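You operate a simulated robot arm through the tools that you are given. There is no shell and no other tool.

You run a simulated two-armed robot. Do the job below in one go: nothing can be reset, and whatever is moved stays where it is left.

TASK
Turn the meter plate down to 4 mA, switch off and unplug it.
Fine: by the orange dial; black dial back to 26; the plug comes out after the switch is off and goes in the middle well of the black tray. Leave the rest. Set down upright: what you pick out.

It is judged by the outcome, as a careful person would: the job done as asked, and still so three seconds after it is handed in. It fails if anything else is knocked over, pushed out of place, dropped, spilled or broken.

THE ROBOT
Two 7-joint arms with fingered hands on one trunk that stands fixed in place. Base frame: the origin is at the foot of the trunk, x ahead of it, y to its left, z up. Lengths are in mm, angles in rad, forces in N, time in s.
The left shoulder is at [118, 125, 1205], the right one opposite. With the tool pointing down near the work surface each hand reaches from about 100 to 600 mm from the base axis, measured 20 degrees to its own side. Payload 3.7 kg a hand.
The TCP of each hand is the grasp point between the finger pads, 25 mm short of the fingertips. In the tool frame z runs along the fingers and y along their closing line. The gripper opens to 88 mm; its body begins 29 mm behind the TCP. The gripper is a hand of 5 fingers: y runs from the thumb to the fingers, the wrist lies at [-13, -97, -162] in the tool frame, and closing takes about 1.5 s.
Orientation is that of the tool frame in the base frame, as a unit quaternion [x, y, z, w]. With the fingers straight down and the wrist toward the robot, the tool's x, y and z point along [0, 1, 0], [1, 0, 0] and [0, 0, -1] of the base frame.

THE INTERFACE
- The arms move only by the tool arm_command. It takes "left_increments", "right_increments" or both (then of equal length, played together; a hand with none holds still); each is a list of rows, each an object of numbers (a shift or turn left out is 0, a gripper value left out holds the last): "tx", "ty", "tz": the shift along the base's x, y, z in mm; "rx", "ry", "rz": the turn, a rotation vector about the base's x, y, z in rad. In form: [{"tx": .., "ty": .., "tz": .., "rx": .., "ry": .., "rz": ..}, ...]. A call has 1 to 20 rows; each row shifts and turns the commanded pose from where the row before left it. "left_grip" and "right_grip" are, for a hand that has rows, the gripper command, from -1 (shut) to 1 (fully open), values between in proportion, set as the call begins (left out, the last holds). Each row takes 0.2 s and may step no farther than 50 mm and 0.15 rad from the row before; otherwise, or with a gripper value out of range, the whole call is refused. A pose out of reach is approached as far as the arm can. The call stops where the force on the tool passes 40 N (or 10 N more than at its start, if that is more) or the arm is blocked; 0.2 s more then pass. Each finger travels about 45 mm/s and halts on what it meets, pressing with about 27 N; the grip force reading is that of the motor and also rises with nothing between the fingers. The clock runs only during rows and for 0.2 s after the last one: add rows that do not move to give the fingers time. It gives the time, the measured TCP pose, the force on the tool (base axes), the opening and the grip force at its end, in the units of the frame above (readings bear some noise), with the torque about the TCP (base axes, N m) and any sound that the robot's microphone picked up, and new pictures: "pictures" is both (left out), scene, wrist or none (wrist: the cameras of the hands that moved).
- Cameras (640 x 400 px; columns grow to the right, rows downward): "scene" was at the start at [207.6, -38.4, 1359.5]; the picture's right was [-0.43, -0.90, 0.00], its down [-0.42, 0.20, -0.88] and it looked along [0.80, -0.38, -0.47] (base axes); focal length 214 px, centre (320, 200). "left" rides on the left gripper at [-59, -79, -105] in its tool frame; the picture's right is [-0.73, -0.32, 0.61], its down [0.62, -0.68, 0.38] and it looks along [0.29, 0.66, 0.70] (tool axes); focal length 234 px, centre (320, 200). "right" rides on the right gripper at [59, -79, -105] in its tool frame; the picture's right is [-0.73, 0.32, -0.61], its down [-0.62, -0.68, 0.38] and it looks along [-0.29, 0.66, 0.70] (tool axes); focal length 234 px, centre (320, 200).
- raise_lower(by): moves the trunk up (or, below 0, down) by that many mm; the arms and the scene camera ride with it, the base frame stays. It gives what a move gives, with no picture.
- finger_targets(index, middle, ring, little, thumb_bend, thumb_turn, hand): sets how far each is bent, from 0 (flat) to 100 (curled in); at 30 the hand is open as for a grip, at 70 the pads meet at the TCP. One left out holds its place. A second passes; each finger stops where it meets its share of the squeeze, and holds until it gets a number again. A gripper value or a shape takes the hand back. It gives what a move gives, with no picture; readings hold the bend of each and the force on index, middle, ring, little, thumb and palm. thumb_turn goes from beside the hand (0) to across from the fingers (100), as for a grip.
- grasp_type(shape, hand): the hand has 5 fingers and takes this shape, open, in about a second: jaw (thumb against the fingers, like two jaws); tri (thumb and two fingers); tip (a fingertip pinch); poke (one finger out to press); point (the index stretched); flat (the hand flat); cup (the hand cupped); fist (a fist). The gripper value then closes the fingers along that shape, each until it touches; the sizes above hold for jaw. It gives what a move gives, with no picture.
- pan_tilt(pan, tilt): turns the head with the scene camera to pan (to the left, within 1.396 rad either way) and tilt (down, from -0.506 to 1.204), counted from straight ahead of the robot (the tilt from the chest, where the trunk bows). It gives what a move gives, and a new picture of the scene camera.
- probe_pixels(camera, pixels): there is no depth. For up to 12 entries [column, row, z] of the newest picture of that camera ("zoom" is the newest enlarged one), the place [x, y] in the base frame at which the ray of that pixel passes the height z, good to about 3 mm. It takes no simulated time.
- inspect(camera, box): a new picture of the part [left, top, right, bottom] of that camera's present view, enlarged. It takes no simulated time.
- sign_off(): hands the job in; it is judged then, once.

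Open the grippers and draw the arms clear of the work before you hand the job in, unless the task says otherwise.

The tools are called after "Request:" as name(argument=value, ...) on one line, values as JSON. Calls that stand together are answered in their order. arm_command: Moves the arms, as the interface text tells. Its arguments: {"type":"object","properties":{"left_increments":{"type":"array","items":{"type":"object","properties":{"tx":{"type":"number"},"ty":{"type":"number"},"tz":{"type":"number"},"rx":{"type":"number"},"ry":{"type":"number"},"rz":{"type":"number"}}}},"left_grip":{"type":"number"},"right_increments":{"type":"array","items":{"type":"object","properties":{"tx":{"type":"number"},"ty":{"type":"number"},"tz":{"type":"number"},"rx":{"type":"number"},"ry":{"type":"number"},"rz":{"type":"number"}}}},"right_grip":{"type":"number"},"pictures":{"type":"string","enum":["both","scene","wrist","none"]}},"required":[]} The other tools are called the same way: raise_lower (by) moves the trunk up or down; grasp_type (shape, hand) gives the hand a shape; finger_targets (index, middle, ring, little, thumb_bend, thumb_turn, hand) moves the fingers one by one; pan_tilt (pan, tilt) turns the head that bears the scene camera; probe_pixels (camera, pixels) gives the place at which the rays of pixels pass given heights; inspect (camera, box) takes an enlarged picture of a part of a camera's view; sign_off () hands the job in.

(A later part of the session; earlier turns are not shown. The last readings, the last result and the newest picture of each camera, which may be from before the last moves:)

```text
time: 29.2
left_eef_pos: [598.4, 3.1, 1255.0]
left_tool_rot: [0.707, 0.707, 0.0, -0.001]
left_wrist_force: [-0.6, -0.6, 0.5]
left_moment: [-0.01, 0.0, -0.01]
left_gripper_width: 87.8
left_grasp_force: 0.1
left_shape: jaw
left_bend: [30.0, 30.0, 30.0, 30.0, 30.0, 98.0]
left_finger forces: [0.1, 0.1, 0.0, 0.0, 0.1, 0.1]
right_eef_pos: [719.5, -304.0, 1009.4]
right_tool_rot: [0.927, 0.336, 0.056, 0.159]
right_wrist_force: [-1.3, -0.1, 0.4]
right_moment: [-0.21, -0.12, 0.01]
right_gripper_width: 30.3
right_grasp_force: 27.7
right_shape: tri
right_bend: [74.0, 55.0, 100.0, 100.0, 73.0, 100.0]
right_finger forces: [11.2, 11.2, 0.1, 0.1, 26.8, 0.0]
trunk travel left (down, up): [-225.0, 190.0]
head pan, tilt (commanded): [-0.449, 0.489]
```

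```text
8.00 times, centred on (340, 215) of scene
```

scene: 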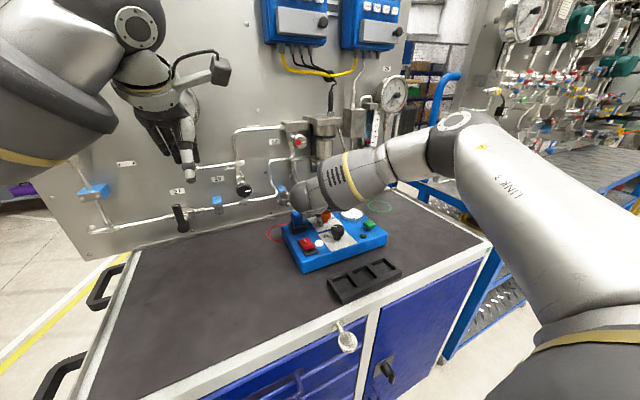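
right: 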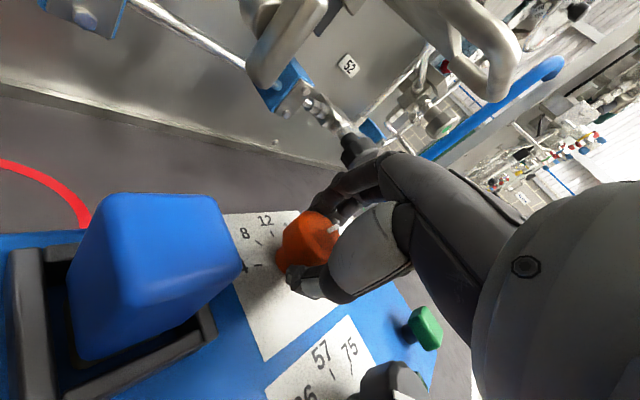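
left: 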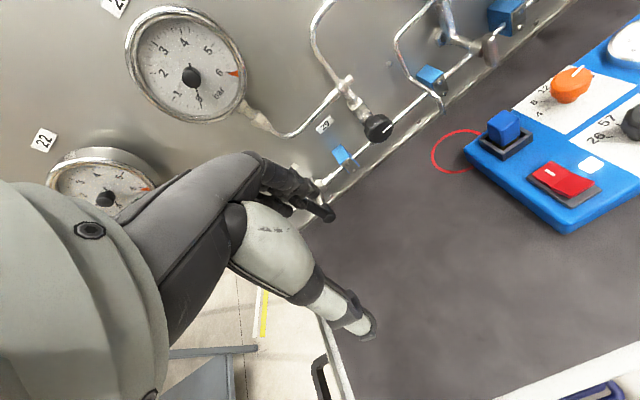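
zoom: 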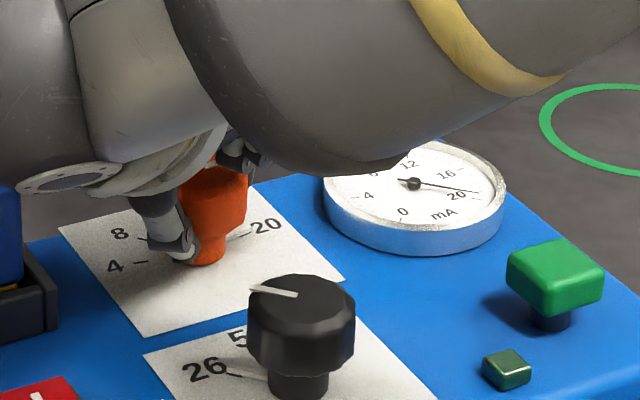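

Good balanced grip (11+11 vs 27 N). I turn counter-clockwise +0.3 rad and check pointer and meter.

Request:
arm_command(right_increments=[{"rz": 0.1}, {"rz": 0.1}, {"rz": 0.1}, {}], pictures="both")

Request:
inspect(camera="right", box=[200, 140, 420, 330])

Request:
inspect(camera="scene", box=[305, 190, 375, 240])

```text
time: 30.2
left_eef_pos: [598.9, 1.0, 1254.9]
left_tool_rot: [0.707, 0.708, 0.0, -0.001]
left_wrist_force: [0.4, -0.2, 0.2]
left_moment: [0.0, 0.03, -0.01]
left_gripper_width: 87.7
left_grasp_force: 0.1
left_shape: jaw
left_bend: [30.0, 30.0, 30.0, 30.0, 30.0, 98.0]
left_finger forces: [0.0, 0.0, 0.0, 0.0, 0.1, 0.0]
right_eef_pos: [719.9, -303.6, 1009.8]
right_tool_rot: [0.866, 0.471, 0.08, 0.149]
right_wrist_force: [-3.4, -2.2, 0.0]
right_moment: [-0.16, -0.16, -0.05]
right_gripper_width: 30.1
right_grasp_force: 26.8
right_shape: tri
right_bend: [74.0, 55.0, 100.0, 100.0, 73.0, 100.0]
right_finger forces: [11.5, 11.9, 0.0, 0.1, 29.2, 0.0]
trunk travel left (down, up): [-225.0, 190.0]
head pan, tilt (commanded): [-0.449, 0.489]
```

scene: 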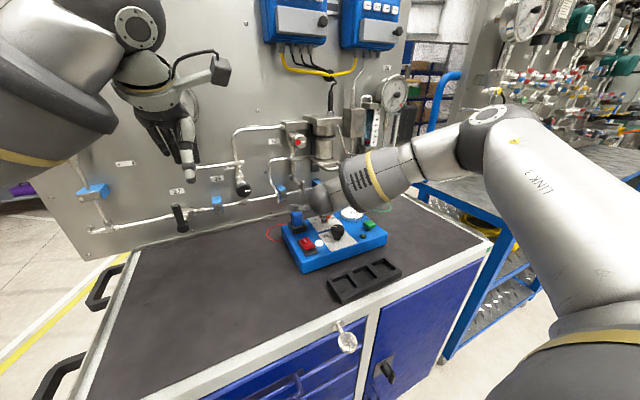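
right: 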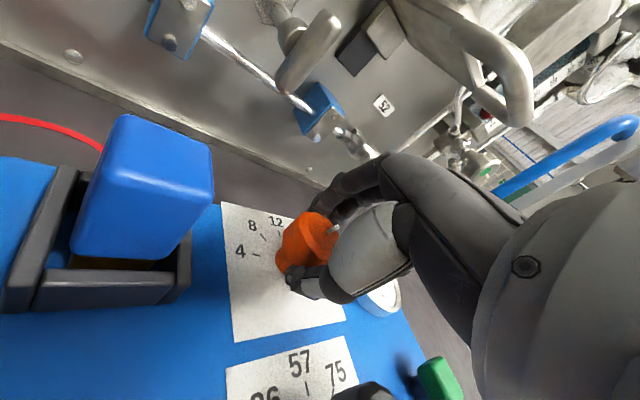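

```text
2.11 times, centred on (310, 235) of right
```

zoom: 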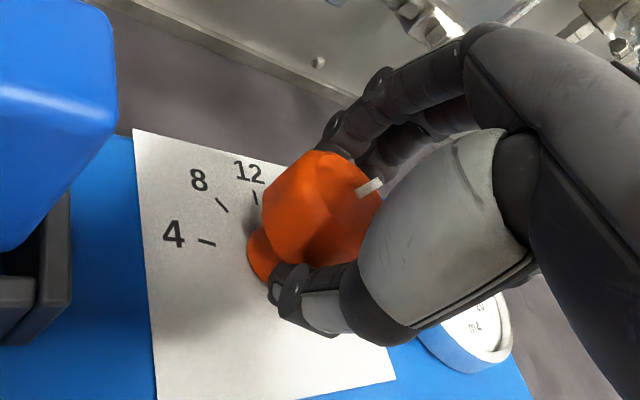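

```text
8.00 times, centred on (340, 215) of scene
```

zoom: 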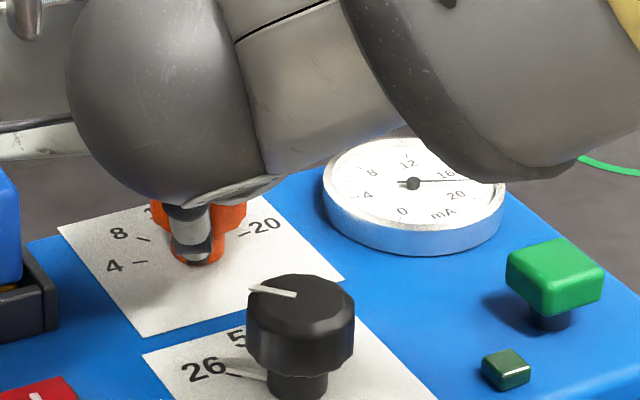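

The meter needle moved down to about 17.5 with the knob. I continue turning by +0.5 rad.

Request:
arm_command(right_increments=[{"rz": 0.1}, {"rz": 0.1}, {"rz": 0.1}, {"rz": 0.1}, {"rz": 0.1}, {}], pictures="both")

Request:
inspect(camera="scene", box=[305, 190, 375, 240])

Request:
inspect(camera="left", box=[440, 0, 640, 140])

```text
time: 31.6
left_eef_pos: [600.0, 2.4, 1255.6]
left_tool_rot: [0.707, 0.707, -0.001, -0.002]
left_wrist_force: [0.0, 1.3, -0.1]
left_moment: [-0.01, 0.01, 0.03]
left_gripper_width: 87.6
left_grasp_force: 0.2
left_shape: jaw
left_bend: [30.0, 30.0, 30.0, 30.0, 30.0, 98.0]
left_finger forces: [0.0, 0.0, 0.1, 0.1, 0.0, 0.0]
right_eef_pos: [719.4, -305.5, 1009.5]
right_tool_rot: [0.722, 0.67, 0.115, 0.124]
right_wrist_force: [-2.6, -8.1, -0.1]
right_moment: [-0.11, -0.15, -0.07]
right_gripper_width: 29.7
right_grasp_force: 26.9
right_shape: tri
right_bend: [74.0, 55.0, 100.0, 100.0, 73.0, 100.0]
right_finger forces: [10.9, 13.0, 0.1, 0.0, 30.8, 0.1]
trunk travel left (down, up): [-225.0, 190.0]
head pan, tilt (commanded): [-0.449, 0.489]
```

scene: 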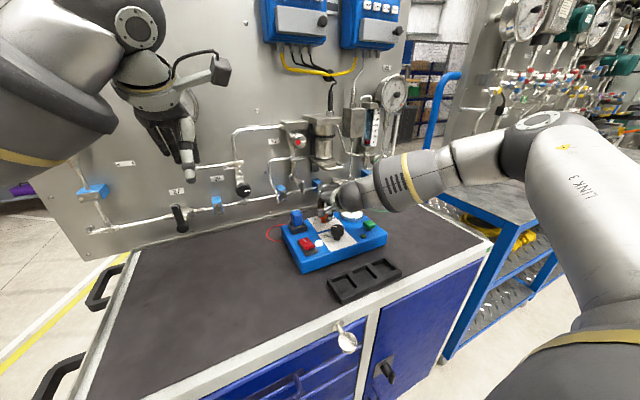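
right: 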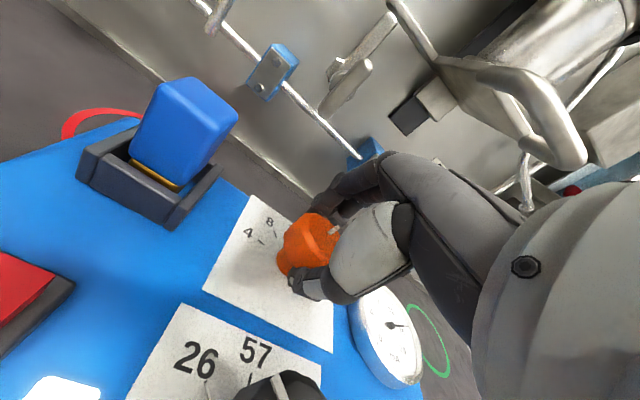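

```text
8.00 times, centred on (340, 215) of scene
```

zoom: 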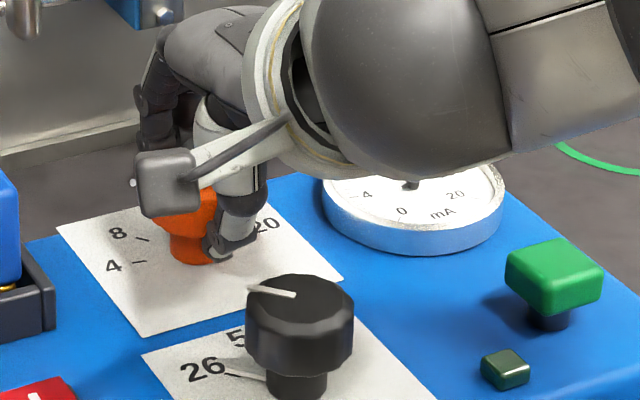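

```text
2.86 times, centred on (540, 70) of left
```

zoom: 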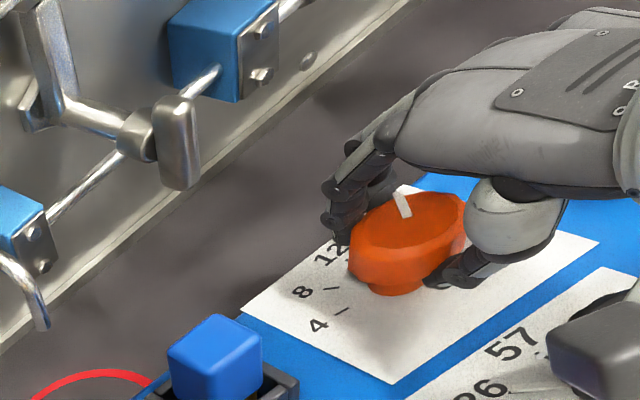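

Clearance to the lever and pipes is good and the pointer follows. I continue by +0.5 rad with a 1 mm sideways correction for the small side force.

Request:
arm_command(right_increments=[{"rz": 0.1, "ty": 0.5}, {"rz": 0.1, "ty": 0.5}, {"rz": 0.1}, {"rz": 0.1}, {"rz": 0.1}, {}], pictures="both")

Request:
inspect(camera="right", box=[200, 140, 430, 390])

Request:
inspect(camera="left", box=[440, 0, 640, 140])

```text
time: 33.0
left_eef_pos: [600.0, 1.0, 1254.9]
left_tool_rot: [0.707, 0.707, -0.001, -0.002]
left_wrist_force: [-0.2, -0.6, 1.0]
left_moment: [0.02, 0.0, 0.0]
left_gripper_width: 87.7
left_grasp_force: 0.1
left_shape: jaw
left_bend: [30.0, 30.0, 30.0, 30.0, 30.0, 98.0]
left_finger forces: [0.1, 0.0, 0.1, 0.0, 0.0, 0.0]
right_eef_pos: [720.4, -304.4, 1010.4]
right_tool_rot: [0.534, 0.829, 0.143, 0.091]
right_wrist_force: [1.6, -12.2, -0.1]
right_moment: [-0.03, -0.16, -0.05]
right_gripper_width: 29.8
right_grasp_force: 27.0
right_shape: tri
right_bend: [74.0, 55.0, 100.0, 100.0, 72.0, 100.0]
right_finger forces: [9.8, 12.9, 0.0, 0.0, 31.6, 0.0]
trunk travel left (down, up): [-225.0, 190.0]
head pan, tilt (commanded): [-0.449, 0.489]
```

scene: 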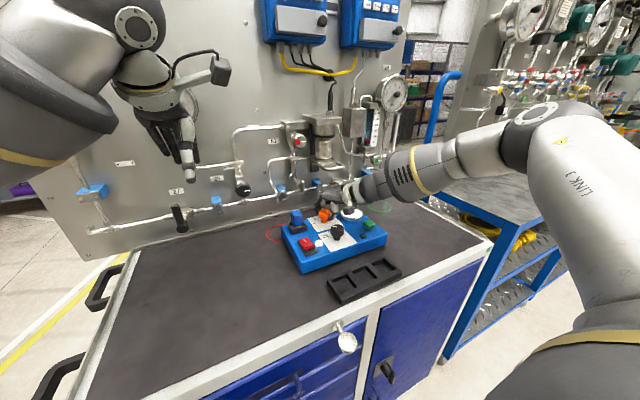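
right: 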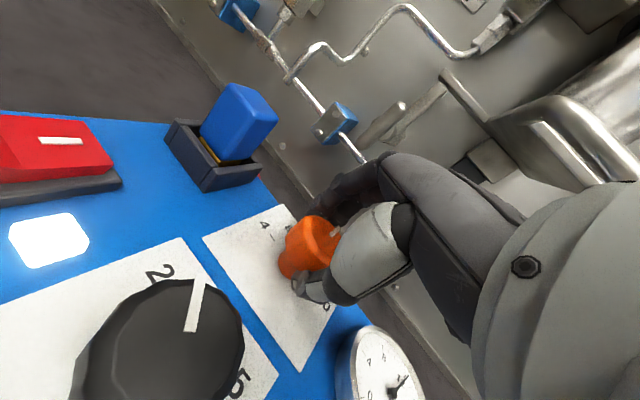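

```text
1.60 times, centred on (315, 265) of right
```

zoom: 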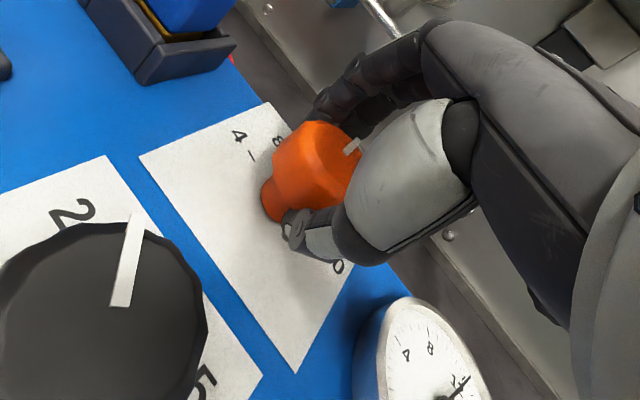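

```text
2.86 times, centred on (540, 70) of left
```

zoom: 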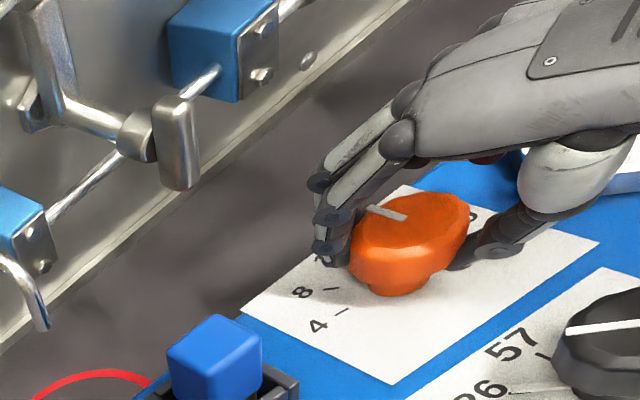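

The pointer is now near 12 with φ=+25°. I relieve the side force (-12 N in y) by shifting -2 mm and turn another +0.25 rad before regripping.

Request:
arm_command(right_increments=[{"ty": -1, "rz": 0.08}, {"ty": -1, "rz": 0.08}, {"rz": 0.09}, {}], pictures="none")

Request:
inspect(camera="left", box=[440, 0, 640, 140])

Request:
inspect(camera="scene", box=[305, 190, 375, 240])

```text
time: 34.0
left_eef_pos: [599.5, 1.0, 1254.7]
left_tool_rot: [0.707, 0.707, -0.001, -0.002]
left_wrist_force: [0.2, -0.5, 0.2]
left_moment: [0.0, -0.02, -0.01]
left_gripper_width: 88.0
left_grasp_force: 0.0
left_shape: jaw
left_bend: [30.0, 30.0, 30.0, 30.0, 30.0, 98.0]
left_finger forces: [0.1, 0.1, 0.0, 0.0, 0.0, 0.0]
right_eef_pos: [720.4, -306.4, 1009.8]
right_tool_rot: [0.426, 0.889, 0.154, 0.072]
right_wrist_force: [3.5, -8.9, 0.3]
right_moment: [0.01, -0.16, -0.09]
right_gripper_width: 30.1
right_grasp_force: 26.7
right_shape: tri
right_bend: [74.0, 55.0, 100.0, 100.0, 72.0, 100.0]
right_finger forces: [10.2, 12.6, 0.1, 0.0, 30.8, 0.0]
trunk travel left (down, up): [-225.0, 190.0]
head pan, tilt (commanded): [-0.449, 0.489]
```

```text
2.86 times, centred on (540, 70) of left
```

zoom: 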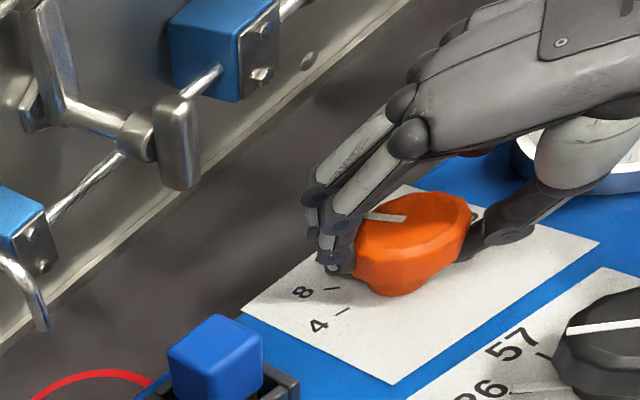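

```text
8.00 times, centred on (340, 215) of scene
```

zoom: 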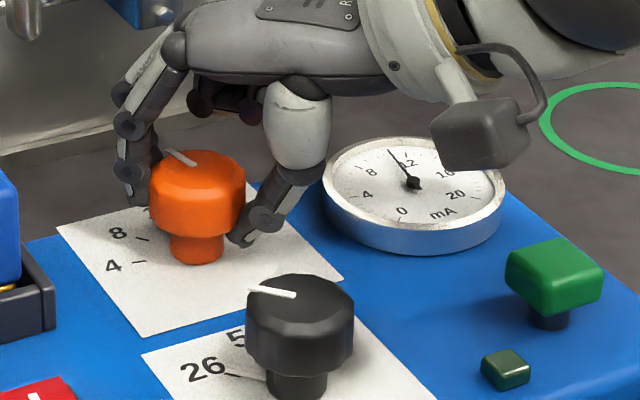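

The needle now reads about 10.5 and everything is clear. I open the fingers, raise 8 mm, and turn the hand back around the knob to φ≈-35° for a second stroke.

Request:
arm_command(right_increments=[{}, {}, {}, {}, {}, {"tz": 5}, {"tz": 3}, {}], right_grip=0.45, pictures="none")

Request:
inspect(camera="scene", box=[305, 190, 375, 240])

Request:
inspect(camera="left", box=[440, 0, 640, 140])

```text
time: 35.8
left_eef_pos: [596.9, 3.5, 1256.7]
left_tool_rot: [0.707, 0.707, 0.0, 0.0]
left_wrist_force: [-0.4, 0.5, -0.2]
left_moment: [-0.01, -0.04, -0.02]
left_gripper_width: 87.6
left_grasp_force: 0.1
left_shape: jaw
left_bend: [30.0, 30.0, 30.0, 30.0, 30.0, 98.0]
left_finger forces: [0.0, 0.0, 0.0, 0.0, 0.1, 0.0]
right_eef_pos: [719.8, -304.1, 1019.9]
right_tool_rot: [0.427, 0.888, 0.154, 0.073]
right_wrist_force: [-0.1, 0.4, -0.6]
right_moment: [-0.02, -0.01, 0.01]
right_gripper_width: 63.5
right_grasp_force: 0.1
right_shape: tri
right_bend: [27.0, 36.0, 99.0, 99.0, 56.0, 99.0]
right_finger forces: [0.0, 0.0, 0.0, 0.1, 0.0, 0.0]
trunk travel left (down, up): [-225.0, 190.0]
head pan, tilt (commanded): [-0.449, 0.489]
```

```text
8.00 times, centred on (340, 215) of scene
```

zoom: 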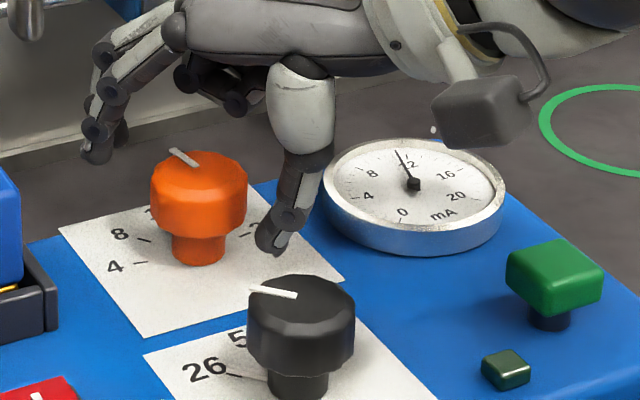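

```text
2.86 times, centred on (540, 70) of left
```

zoom: 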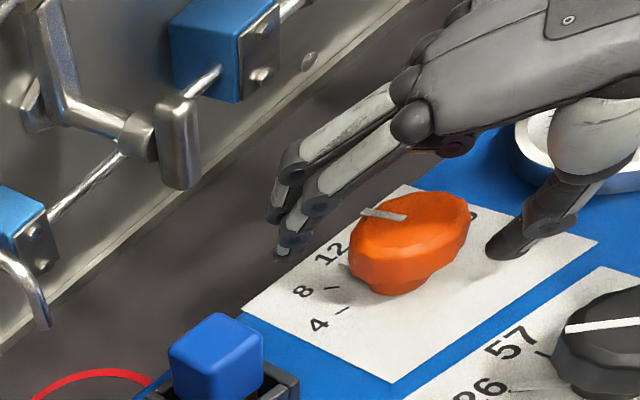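

On release the needle settled at about 11. I rotate the open hand back about the knob axis by -1.3 rad.

Request:
arm_command(right_increments=[{"rz": -0.13}, {"rz": -0.13}, {"rz": -0.13}, {"rz": -0.13}, {"rz": -0.13}, {"rz": -0.13}, {"rz": -0.13}, {"rz": -0.13}, {"rz": -0.13}, {"rz": -0.13}, {}], pictures="both")

Request:
inspect(camera="right", box=[200, 140, 430, 330])

Request:
inspect(camera="scene", box=[305, 190, 375, 240])

```text
time: 38.2
left_eef_pos: [597.1, 3.2, 1256.3]
left_tool_rot: [0.707, 0.707, -0.001, -0.001]
left_wrist_force: [0.0, -1.1, -0.1]
left_moment: [0.0, 0.02, 0.01]
left_gripper_width: 87.8
left_grasp_force: 0.0
left_shape: jaw
left_bend: [30.0, 30.0, 30.0, 30.0, 30.0, 98.0]
left_finger forces: [0.1, 0.0, 0.0, 0.0, 0.1, 0.0]
right_eef_pos: [718.6, -303.3, 1019.1]
right_tool_rot: [0.878, 0.448, 0.077, 0.151]
right_wrist_force: [0.5, -0.6, 0.6]
right_moment: [-0.03, 0.01, 0.03]
right_gripper_width: 63.6
right_grasp_force: 0.0
right_shape: tri
right_bend: [27.0, 36.0, 99.0, 99.0, 56.0, 99.0]
right_finger forces: [0.0, 0.1, 0.1, 0.1, 0.0, 0.0]
trunk travel left (down, up): [-225.0, 190.0]
head pan, tilt (commanded): [-0.449, 0.489]
```

scene: 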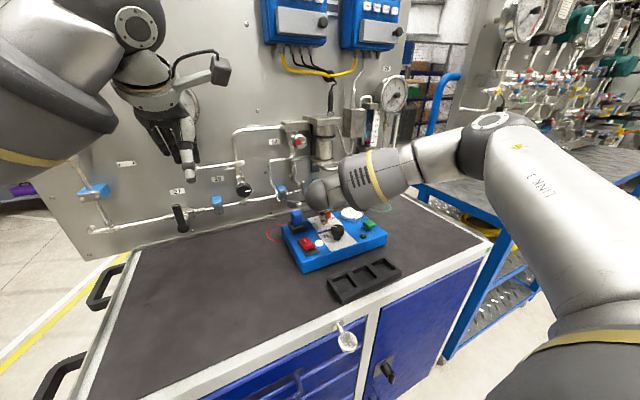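
right: 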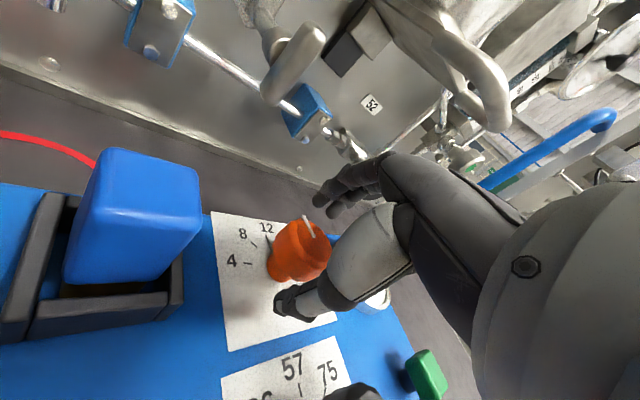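

```text
2.11 times, centred on (315, 235) of right
```

zoom: 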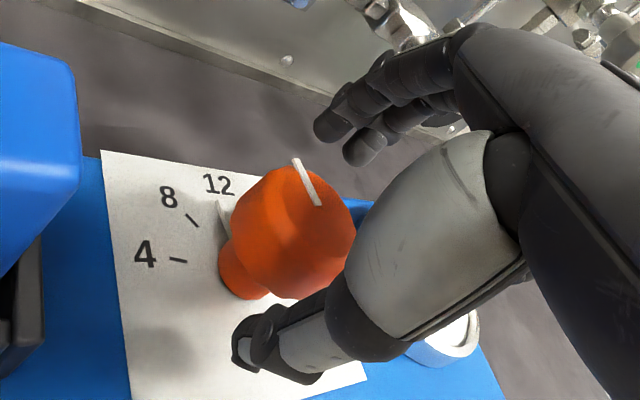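

```text
8.00 times, centred on (340, 215) of scene
```

zoom: 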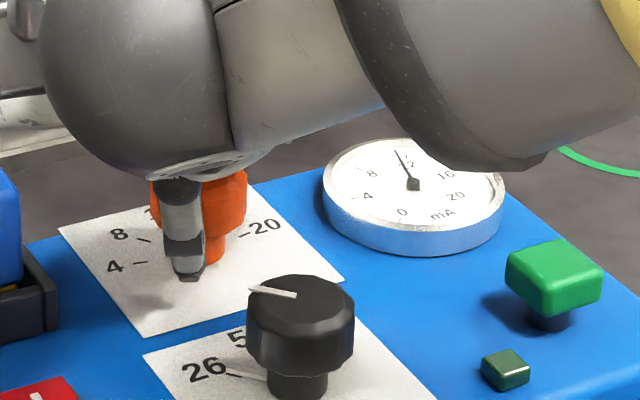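

The hand is back at φ≈-36° with the knob undisturbed (lower pointer just past 12). I descend 8 mm and grip again.

Request:
arm_command(right_increments=[{"tx": 1.5, "tz": -4}, {"tz": -5}, {}], pictures="none")

Request:
arm_command(right_increments=[{}, {}, {}, {}, {}, {}, {}], right_grip=-0.7, pictures="wrist")

Request:
inspect(camera="scene", box=[305, 190, 375, 240])

```text
time: 39.0
left_eef_pos: [597.8, 3.0, 1256.5]
left_tool_rot: [0.707, 0.707, -0.001, -0.001]
left_wrist_force: [0.7, 0.8, -0.7]
left_moment: [0.01, 0.01, -0.01]
left_gripper_width: 87.7
left_grasp_force: 0.0
left_shape: jaw
left_bend: [30.0, 30.0, 30.0, 30.0, 30.0, 98.0]
left_finger forces: [0.1, 0.0, 0.0, 0.0, 0.0, 0.0]
right_eef_pos: [720.2, -303.8, 1010.9]
right_tool_rot: [0.877, 0.449, 0.077, 0.152]
right_wrist_force: [0.2, -0.5, 0.3]
right_moment: [-0.03, 0.0, 0.04]
right_gripper_width: 63.3
right_grasp_force: 0.0
right_shape: tri
right_bend: [27.0, 36.0, 99.0, 99.0, 56.0, 99.0]
right_finger forces: [0.0, 0.0, 0.0, 0.0, 0.1, 0.1]
trunk travel left (down, up): [-225.0, 190.0]
head pan, tilt (commanded): [-0.449, 0.489]
```

```text
time: 40.6
left_eef_pos: [598.4, 3.6, 1254.4]
left_tool_rot: [0.707, 0.707, -0.001, -0.001]
left_wrist_force: [-0.3, -0.9, 1.1]
left_moment: [0.01, -0.03, -0.01]
left_gripper_width: 87.8
left_grasp_force: 0.0
left_shape: jaw
left_bend: [30.0, 30.0, 30.0, 30.0, 30.0, 98.0]
left_finger forces: [0.0, 0.0, 0.0, 0.1, 0.1, 0.0]
right_eef_pos: [720.8, -303.9, 1010.2]
right_tool_rot: [0.878, 0.449, 0.077, 0.151]
right_wrist_force: [-2.4, 2.7, -0.2]
right_moment: [-0.13, -0.19, 0.0]
right_gripper_width: 30.5
right_grasp_force: 27.2
right_shape: tri
right_bend: [74.0, 55.0, 100.0, 100.0, 73.0, 100.0]
right_finger forces: [11.0, 10.8, 0.0, 0.0, 28.3, 0.0]
trunk travel left (down, up): [-225.0, 190.0]
head pan, tilt (commanded): [-0.449, 0.489]
```

right: 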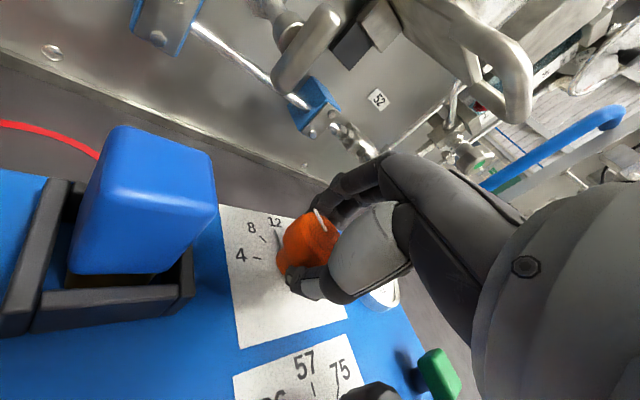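

```text
8.00 times, centred on (340, 215) of scene
```

zoom: 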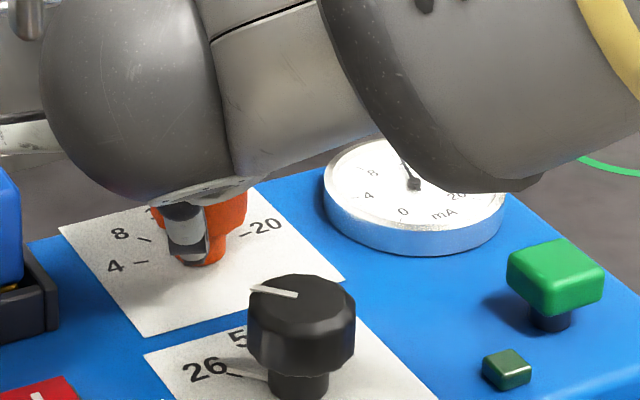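

The grip is firm again. I turn +0.9 rad in nine rows, then read the meter.

Request:
arm_command(right_increments=[{"rz": 0.1}, {"rz": 0.1}, {"rz": 0.1}, {"rz": 0.1}, {"rz": 0.1}, {"rz": 0.1}, {"rz": 0.1}, {"rz": 0.1}, {"rz": 0.1}, {}], pictures="both")

Request:
inspect(camera="scene", box=[305, 190, 375, 240])

Request:
inspect(camera="left", box=[440, 0, 640, 140])

Request:
inspect(camera="right", box=[200, 180, 450, 400])

```text
time: 42.8
left_eef_pos: [598.9, 1.8, 1256.3]
left_tool_rot: [0.708, 0.707, 0.0, -0.001]
left_wrist_force: [-0.3, -0.7, -0.6]
left_moment: [-0.02, 0.0, -0.01]
left_gripper_width: 87.5
left_grasp_force: 0.1
left_shape: jaw
left_bend: [30.0, 30.0, 30.0, 30.0, 30.0, 98.0]
left_finger forces: [0.1, 0.0, 0.0, 0.0, 0.0, 0.1]
right_eef_pos: [721.1, -305.7, 1010.3]
right_tool_rot: [0.596, 0.785, 0.136, 0.104]
right_wrist_force: [-2.8, -7.8, 0.6]
right_moment: [-0.06, -0.16, -0.02]
right_gripper_width: 29.9
right_grasp_force: 26.8
right_shape: tri
right_bend: [74.0, 55.0, 100.0, 100.0, 73.0, 100.0]
right_finger forces: [10.5, 12.5, 0.0, 0.0, 30.5, 0.0]
trunk travel left (down, up): [-225.0, 190.0]
head pan, tilt (commanded): [-0.449, 0.489]
```

scene: 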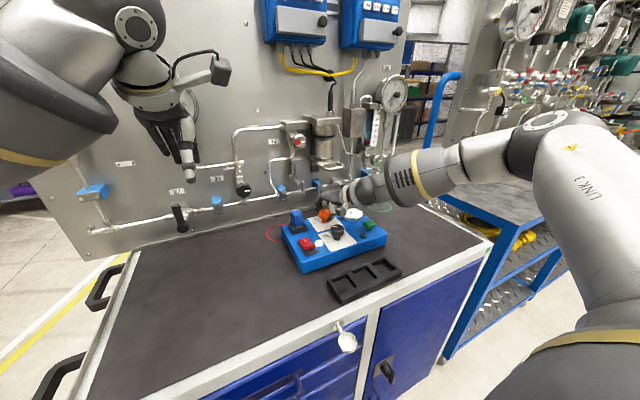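
right: 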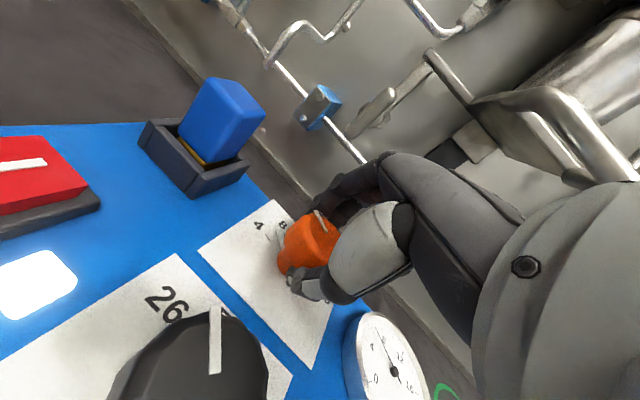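

```text
8.00 times, centred on (340, 215) of scene
```

zoom: 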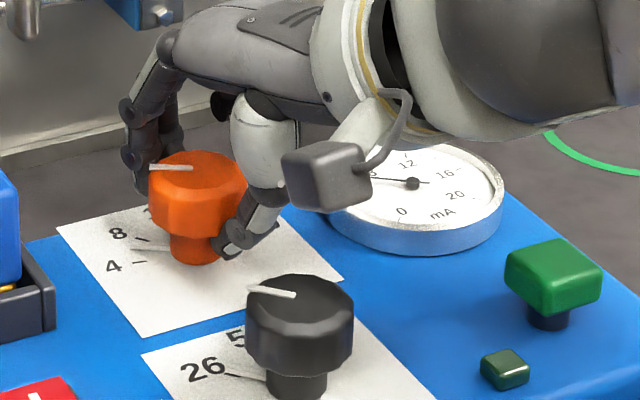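

```text
2.86 times, centred on (540, 70) of left
```

zoom: 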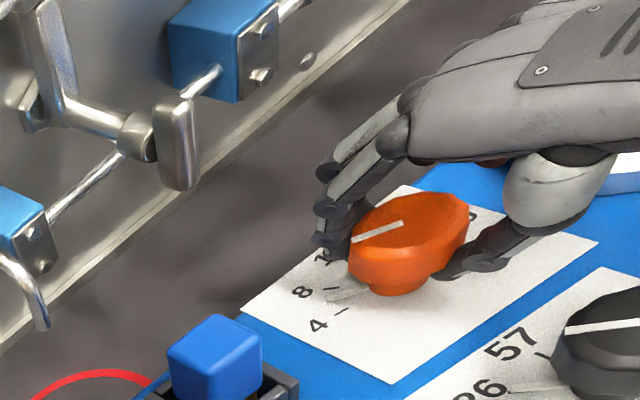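

```text
1.82 times, centred on (325, 290) of right
```

zoom: 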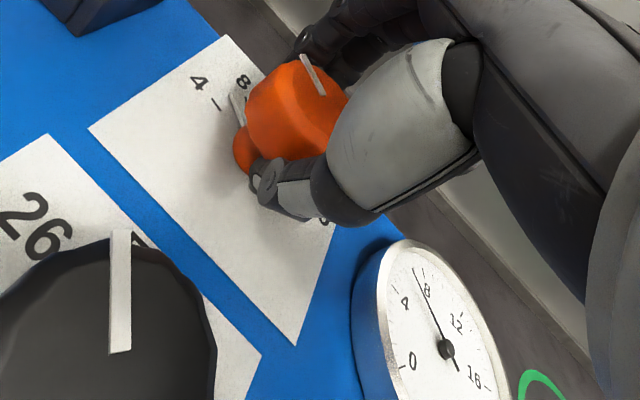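

The meter reads about 7 and the lower pointer is between 8 and 4. I continue +0.4 rad with a 1.5 mm relief shift in -y.

Request:
arm_command(right_increments=[{"rz": 0.1, "ty": -0.5}, {"rz": 0.1, "ty": -0.5}, {"rz": 0.1, "ty": -0.5}, {"rz": 0.1}, {}], pictures="both")

Request:
inspect(camera="scene", box=[310, 205, 365, 235])

Request:
inspect(camera="left", box=[510, 40, 610, 130])

Request:
inspect(camera="right", box=[200, 180, 450, 400])

```text
time: 44.0
left_eef_pos: [598.7, 1.8, 1254.6]
left_tool_rot: [0.707, 0.707, 0.0, -0.002]
left_wrist_force: [0.6, 0.5, 0.3]
left_moment: [0.0, 0.0, 0.01]
left_gripper_width: 87.6
left_grasp_force: 0.1
left_shape: jaw
left_bend: [30.0, 30.0, 30.0, 30.0, 30.0, 98.0]
left_finger forces: [0.1, 0.0, 0.1, 0.0, 0.0, 0.0]
right_eef_pos: [721.4, -306.8, 1009.9]
right_tool_rot: [0.426, 0.888, 0.154, 0.074]
right_wrist_force: [3.2, -5.3, -0.5]
right_moment: [0.04, -0.17, -0.16]
right_gripper_width: 30.3
right_grasp_force: 26.2
right_shape: tri
right_bend: [74.0, 55.0, 100.0, 100.0, 73.0, 100.0]
right_finger forces: [11.8, 12.4, 0.1, 0.1, 28.1, 0.1]
trunk travel left (down, up): [-225.0, 190.0]
head pan, tilt (commanded): [-0.449, 0.489]
```

scene: 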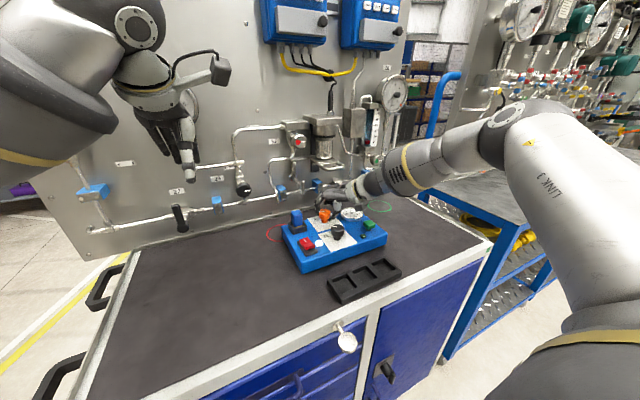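
right: 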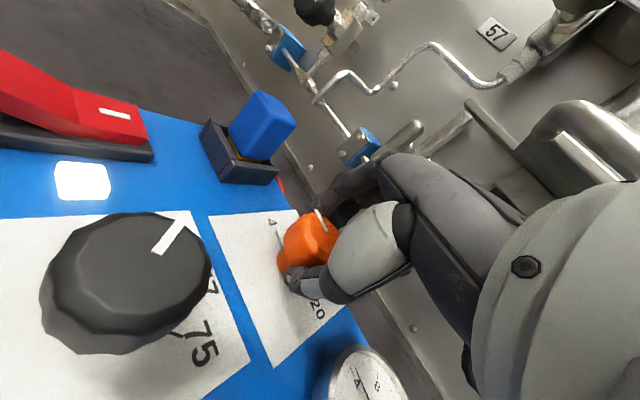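

```text
11.64 times, centred on (338, 220) of scene
```

zoom: 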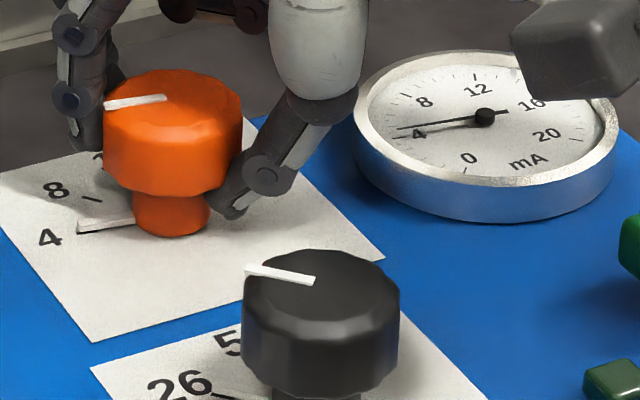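

```text
4.44 times, centred on (560, 85) of left
```

zoom: 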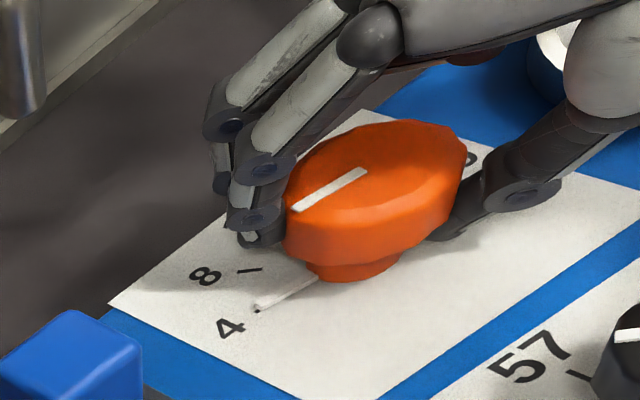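

```text
1.82 times, centred on (325, 290) of right
```

zoom: 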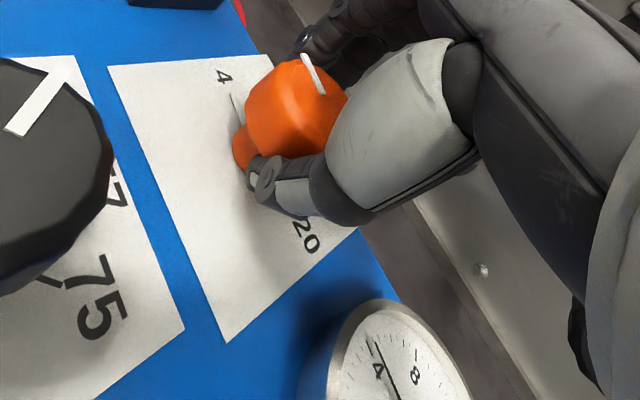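

The lower pointer is practically on the 4 tick; I enlarge the meter face and pointer to read the remaining error.

Request:
inspect(camera="scene", box=[338, 202, 366, 224])

Request:
inspect(camera="scene", box=[311, 208, 339, 228])

Request:
inspect(camera="left", box=[525, 85, 575, 120])

```text
16.00 times, centred on (352, 213) of scene
```

zoom: 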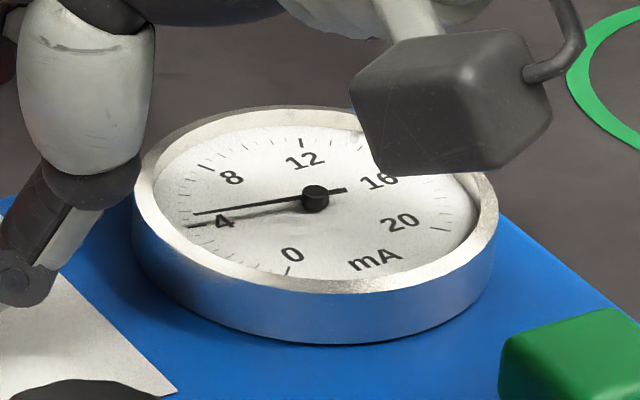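

```text
16.00 times, centred on (325, 218) of scene
```

zoom: 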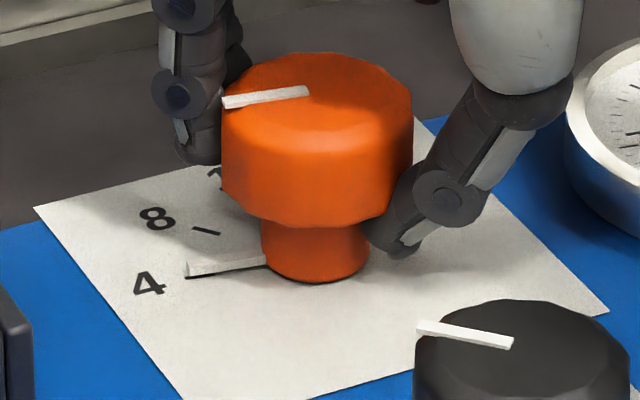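

```text
11.43 times, centred on (550, 102) of left
```

zoom: 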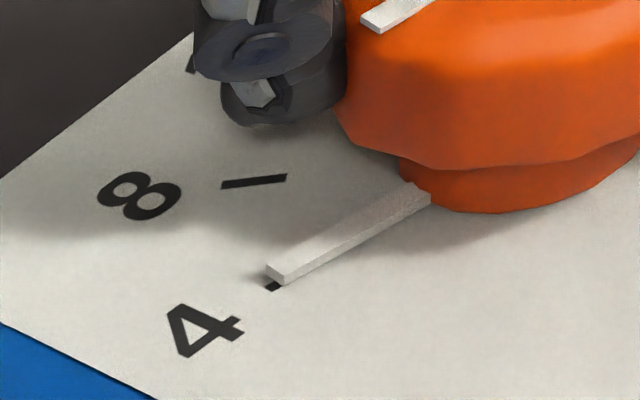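

The meter reads about 4.15 and the dial pointer is within 1–2° of the 4 tick. I add +0.03 rad with a small shift to relieve the side force, then loosen the fingers slowly so the knob is not dragged.

Request:
arm_command(right_increments=[{"rz": 0.03, "tx": 0.4, "ty": -0.8}, {}, {}], pictures="none")

Request:
inspect(camera="scene", box=[338, 202, 366, 224])

Request:
arm_command(right_increments=[{}, {}], right_grip=-0.4, pictures="none")

Request:
inspect(camera="scene", box=[338, 202, 366, 224])

```text
time: 44.8
left_eef_pos: [599.5, 2.2, 1255.3]
left_tool_rot: [0.708, 0.707, 0.0, -0.002]
left_wrist_force: [-0.1, -0.3, 0.3]
left_moment: [-0.02, 0.0, -0.02]
left_gripper_width: 87.9
left_grasp_force: 0.0
left_shape: jaw
left_bend: [30.0, 30.0, 30.0, 30.0, 30.0, 98.0]
left_finger forces: [0.0, 0.0, 0.0, 0.1, 0.0, 0.1]
right_eef_pos: [721.7, -306.6, 1009.9]
right_tool_rot: [0.413, 0.895, 0.155, 0.071]
right_wrist_force: [2.8, -2.2, -0.1]
right_moment: [0.1, -0.19, -0.16]
right_gripper_width: 30.3
right_grasp_force: 26.9
right_shape: tri
right_bend: [74.0, 56.0, 100.0, 100.0, 73.0, 100.0]
right_finger forces: [12.8, 12.1, 0.0, 0.1, 27.3, 0.0]
trunk travel left (down, up): [-225.0, 190.0]
head pan, tilt (commanded): [-0.449, 0.489]
```

```text
16.00 times, centred on (352, 213) of scene
```

zoom: 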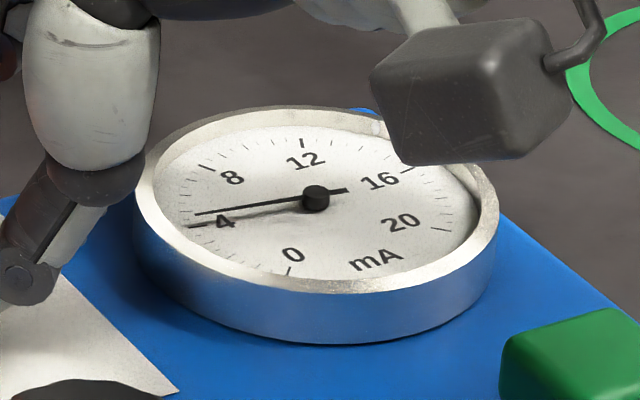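

```text
time: 45.4
left_eef_pos: [598.7, 2.6, 1254.8]
left_tool_rot: [0.707, 0.707, 0.0, -0.001]
left_wrist_force: [0.1, -0.4, 0.2]
left_moment: [-0.01, 0.02, 0.0]
left_gripper_width: 87.5
left_grasp_force: 0.0
left_shape: jaw
left_bend: [30.0, 30.0, 30.0, 30.0, 30.0, 98.0]
left_finger forces: [0.1, 0.0, 0.0, 0.1, 0.1, 0.0]
right_eef_pos: [723.4, -306.8, 1009.3]
right_tool_rot: [0.413, 0.895, 0.155, 0.07]
right_wrist_force: [2.7, -3.8, -0.6]
right_moment: [0.09, -0.19, -0.1]
right_gripper_width: 30.2
right_grasp_force: 26.8
right_shape: tri
right_bend: [74.0, 56.0, 100.0, 100.0, 73.0, 100.0]
right_finger forces: [12.8, 12.0, 0.0, 0.1, 27.1, 0.0]
trunk travel left (down, up): [-225.0, 190.0]
head pan, tilt (commanded): [-0.449, 0.489]
```

```text
16.00 times, centred on (352, 213) of scene
```

zoom: 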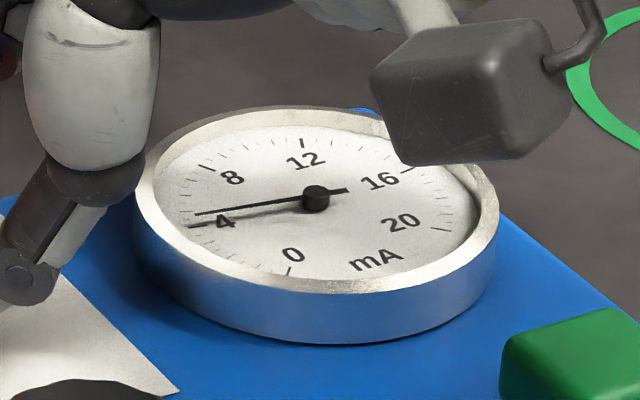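

The needle did not move with the last +0.03 rad; either a stop or compliance. I grip again and turn +0.06 rad to find out.

Request:
arm_command(right_increments=[{}, {"rz": 0.03}, {"rz": 0.03}, {}, {}], right_grip=-0.7, pictures="none")

Request:
inspect(camera="scene", box=[338, 202, 366, 224])

Request:
inspect(camera="left", box=[525, 85, 575, 120])

```text
time: 46.6
left_eef_pos: [599.4, 2.8, 1255.1]
left_tool_rot: [0.708, 0.707, -0.001, -0.002]
left_wrist_force: [-1.1, -0.3, 0.1]
left_moment: [-0.01, -0.02, -0.01]
left_gripper_width: 87.4
left_grasp_force: 0.0
left_shape: jaw
left_bend: [30.0, 30.0, 30.0, 30.0, 30.0, 98.0]
left_finger forces: [0.0, 0.1, 0.1, 0.0, 0.1, 0.0]
right_eef_pos: [721.8, -307.0, 1009.8]
right_tool_rot: [0.386, 0.907, 0.157, 0.066]
right_wrist_force: [6.0, -5.1, -0.6]
right_moment: [0.03, -0.22, -0.23]
right_gripper_width: 30.4
right_grasp_force: 26.9
right_shape: tri
right_bend: [74.0, 56.0, 100.0, 100.0, 73.0, 99.0]
right_finger forces: [13.0, 13.1, 0.0, 0.0, 26.0, 0.0]
trunk travel left (down, up): [-225.0, 190.0]
head pan, tilt (commanded): [-0.449, 0.489]
```

```text
16.00 times, centred on (352, 213) of scene
```

zoom: 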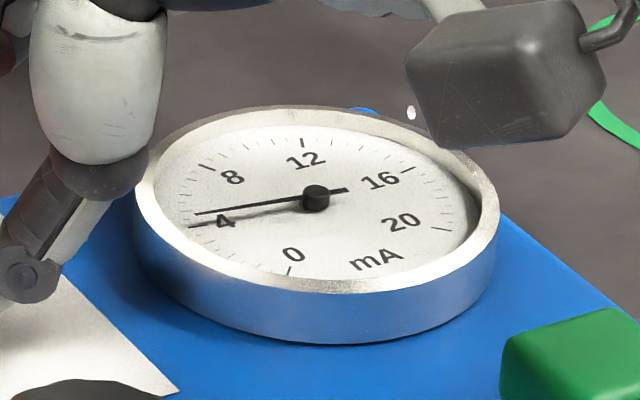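

```text
11.43 times, centred on (550, 102) of left
```

zoom: 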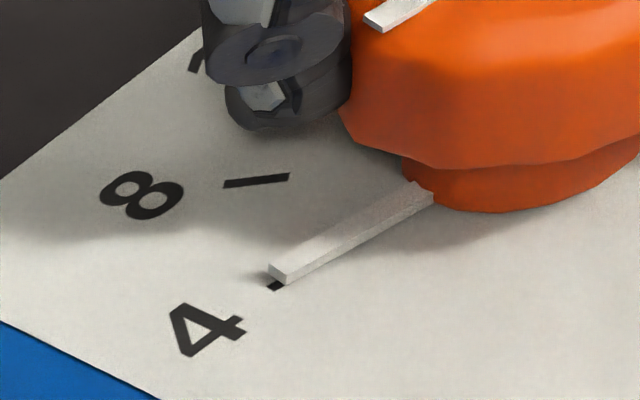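

The knob is against its end stop at 4 (torque rises, pointer fixed). I loosen the fingers gently and check that needle and pointer stay.

Request:
arm_command(right_increments=[{}, {}, {}], right_grip=-0.28, pictures="none")

Request:
arm_command(right_increments=[{}, {}, {}, {}], right_grip=0.1, pictures="none")

Request:
inspect(camera="scene", box=[310, 202, 366, 234])

Request:
inspect(camera="left", box=[525, 75, 585, 120])

```text
time: 47.4
left_eef_pos: [597.0, 2.7, 1254.5]
left_tool_rot: [0.707, 0.707, 0.0, 0.0]
left_wrist_force: [0.2, 0.1, -0.2]
left_moment: [0.03, -0.01, 0.0]
left_gripper_width: 87.7
left_grasp_force: 0.0
left_shape: jaw
left_bend: [30.0, 30.0, 30.0, 30.0, 30.0, 98.0]
left_finger forces: [0.1, 0.0, 0.1, 0.0, 0.0, 0.0]
right_eef_pos: [719.5, -304.7, 1011.6]
right_tool_rot: [0.385, 0.907, 0.158, 0.067]
right_wrist_force: [-2.0, 0.1, -2.9]
right_moment: [-0.01, -0.01, -0.02]
right_gripper_width: 33.2
right_grasp_force: 0.0
right_shape: tri
right_bend: [74.0, 51.0, 99.0, 99.0, 71.0, 100.0]
right_finger forces: [0.0, 0.0, 0.1, 0.0, 2.3, 0.0]
trunk travel left (down, up): [-225.0, 190.0]
head pan, tilt (commanded): [-0.449, 0.489]
```

```text
time: 48.4
left_eef_pos: [598.0, 3.3, 1257.1]
left_tool_rot: [0.706, 0.708, 0.0, -0.001]
left_wrist_force: [-0.1, 0.0, 0.0]
left_moment: [-0.01, 0.01, 0.01]
left_gripper_width: 87.9
left_grasp_force: 0.1
left_shape: jaw
left_bend: [30.0, 30.0, 30.0, 30.0, 30.0, 98.0]
left_finger forces: [0.0, 0.0, 0.1, 0.1, 0.1, 0.0]
right_eef_pos: [719.8, -307.0, 1010.5]
right_tool_rot: [0.387, 0.906, 0.156, 0.067]
right_wrist_force: [0.8, 0.4, -0.8]
right_moment: [0.02, -0.01, -0.03]
right_gripper_width: 47.9
right_grasp_force: 0.0
right_shape: tri
right_bend: [74.0, 43.0, 99.0, 99.0, 67.0, 100.0]
right_finger forces: [0.1, 0.1, 0.0, 0.0, 0.0, 0.0]
trunk travel left (down, up): [-225.0, 190.0]
head pan, tilt (commanded): [-0.449, 0.489]
```

```text
11.43 times, centred on (338, 218) of scene
```

zoom: 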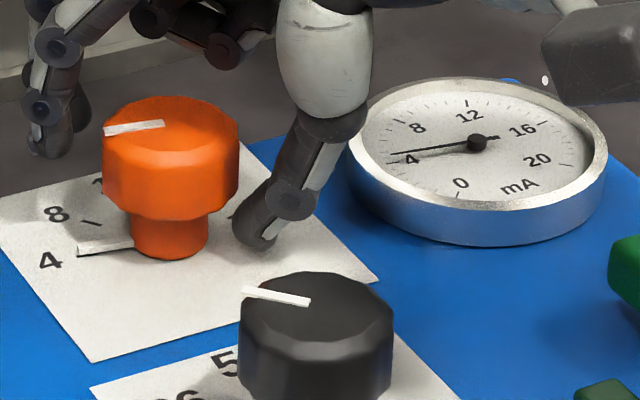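

```text
8.89 times, centred on (555, 98) of left
```

zoom: 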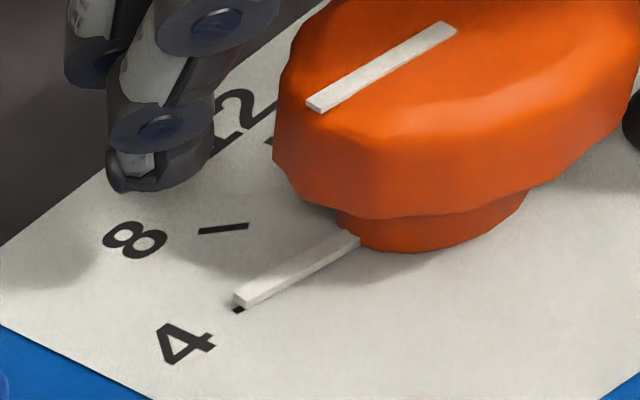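

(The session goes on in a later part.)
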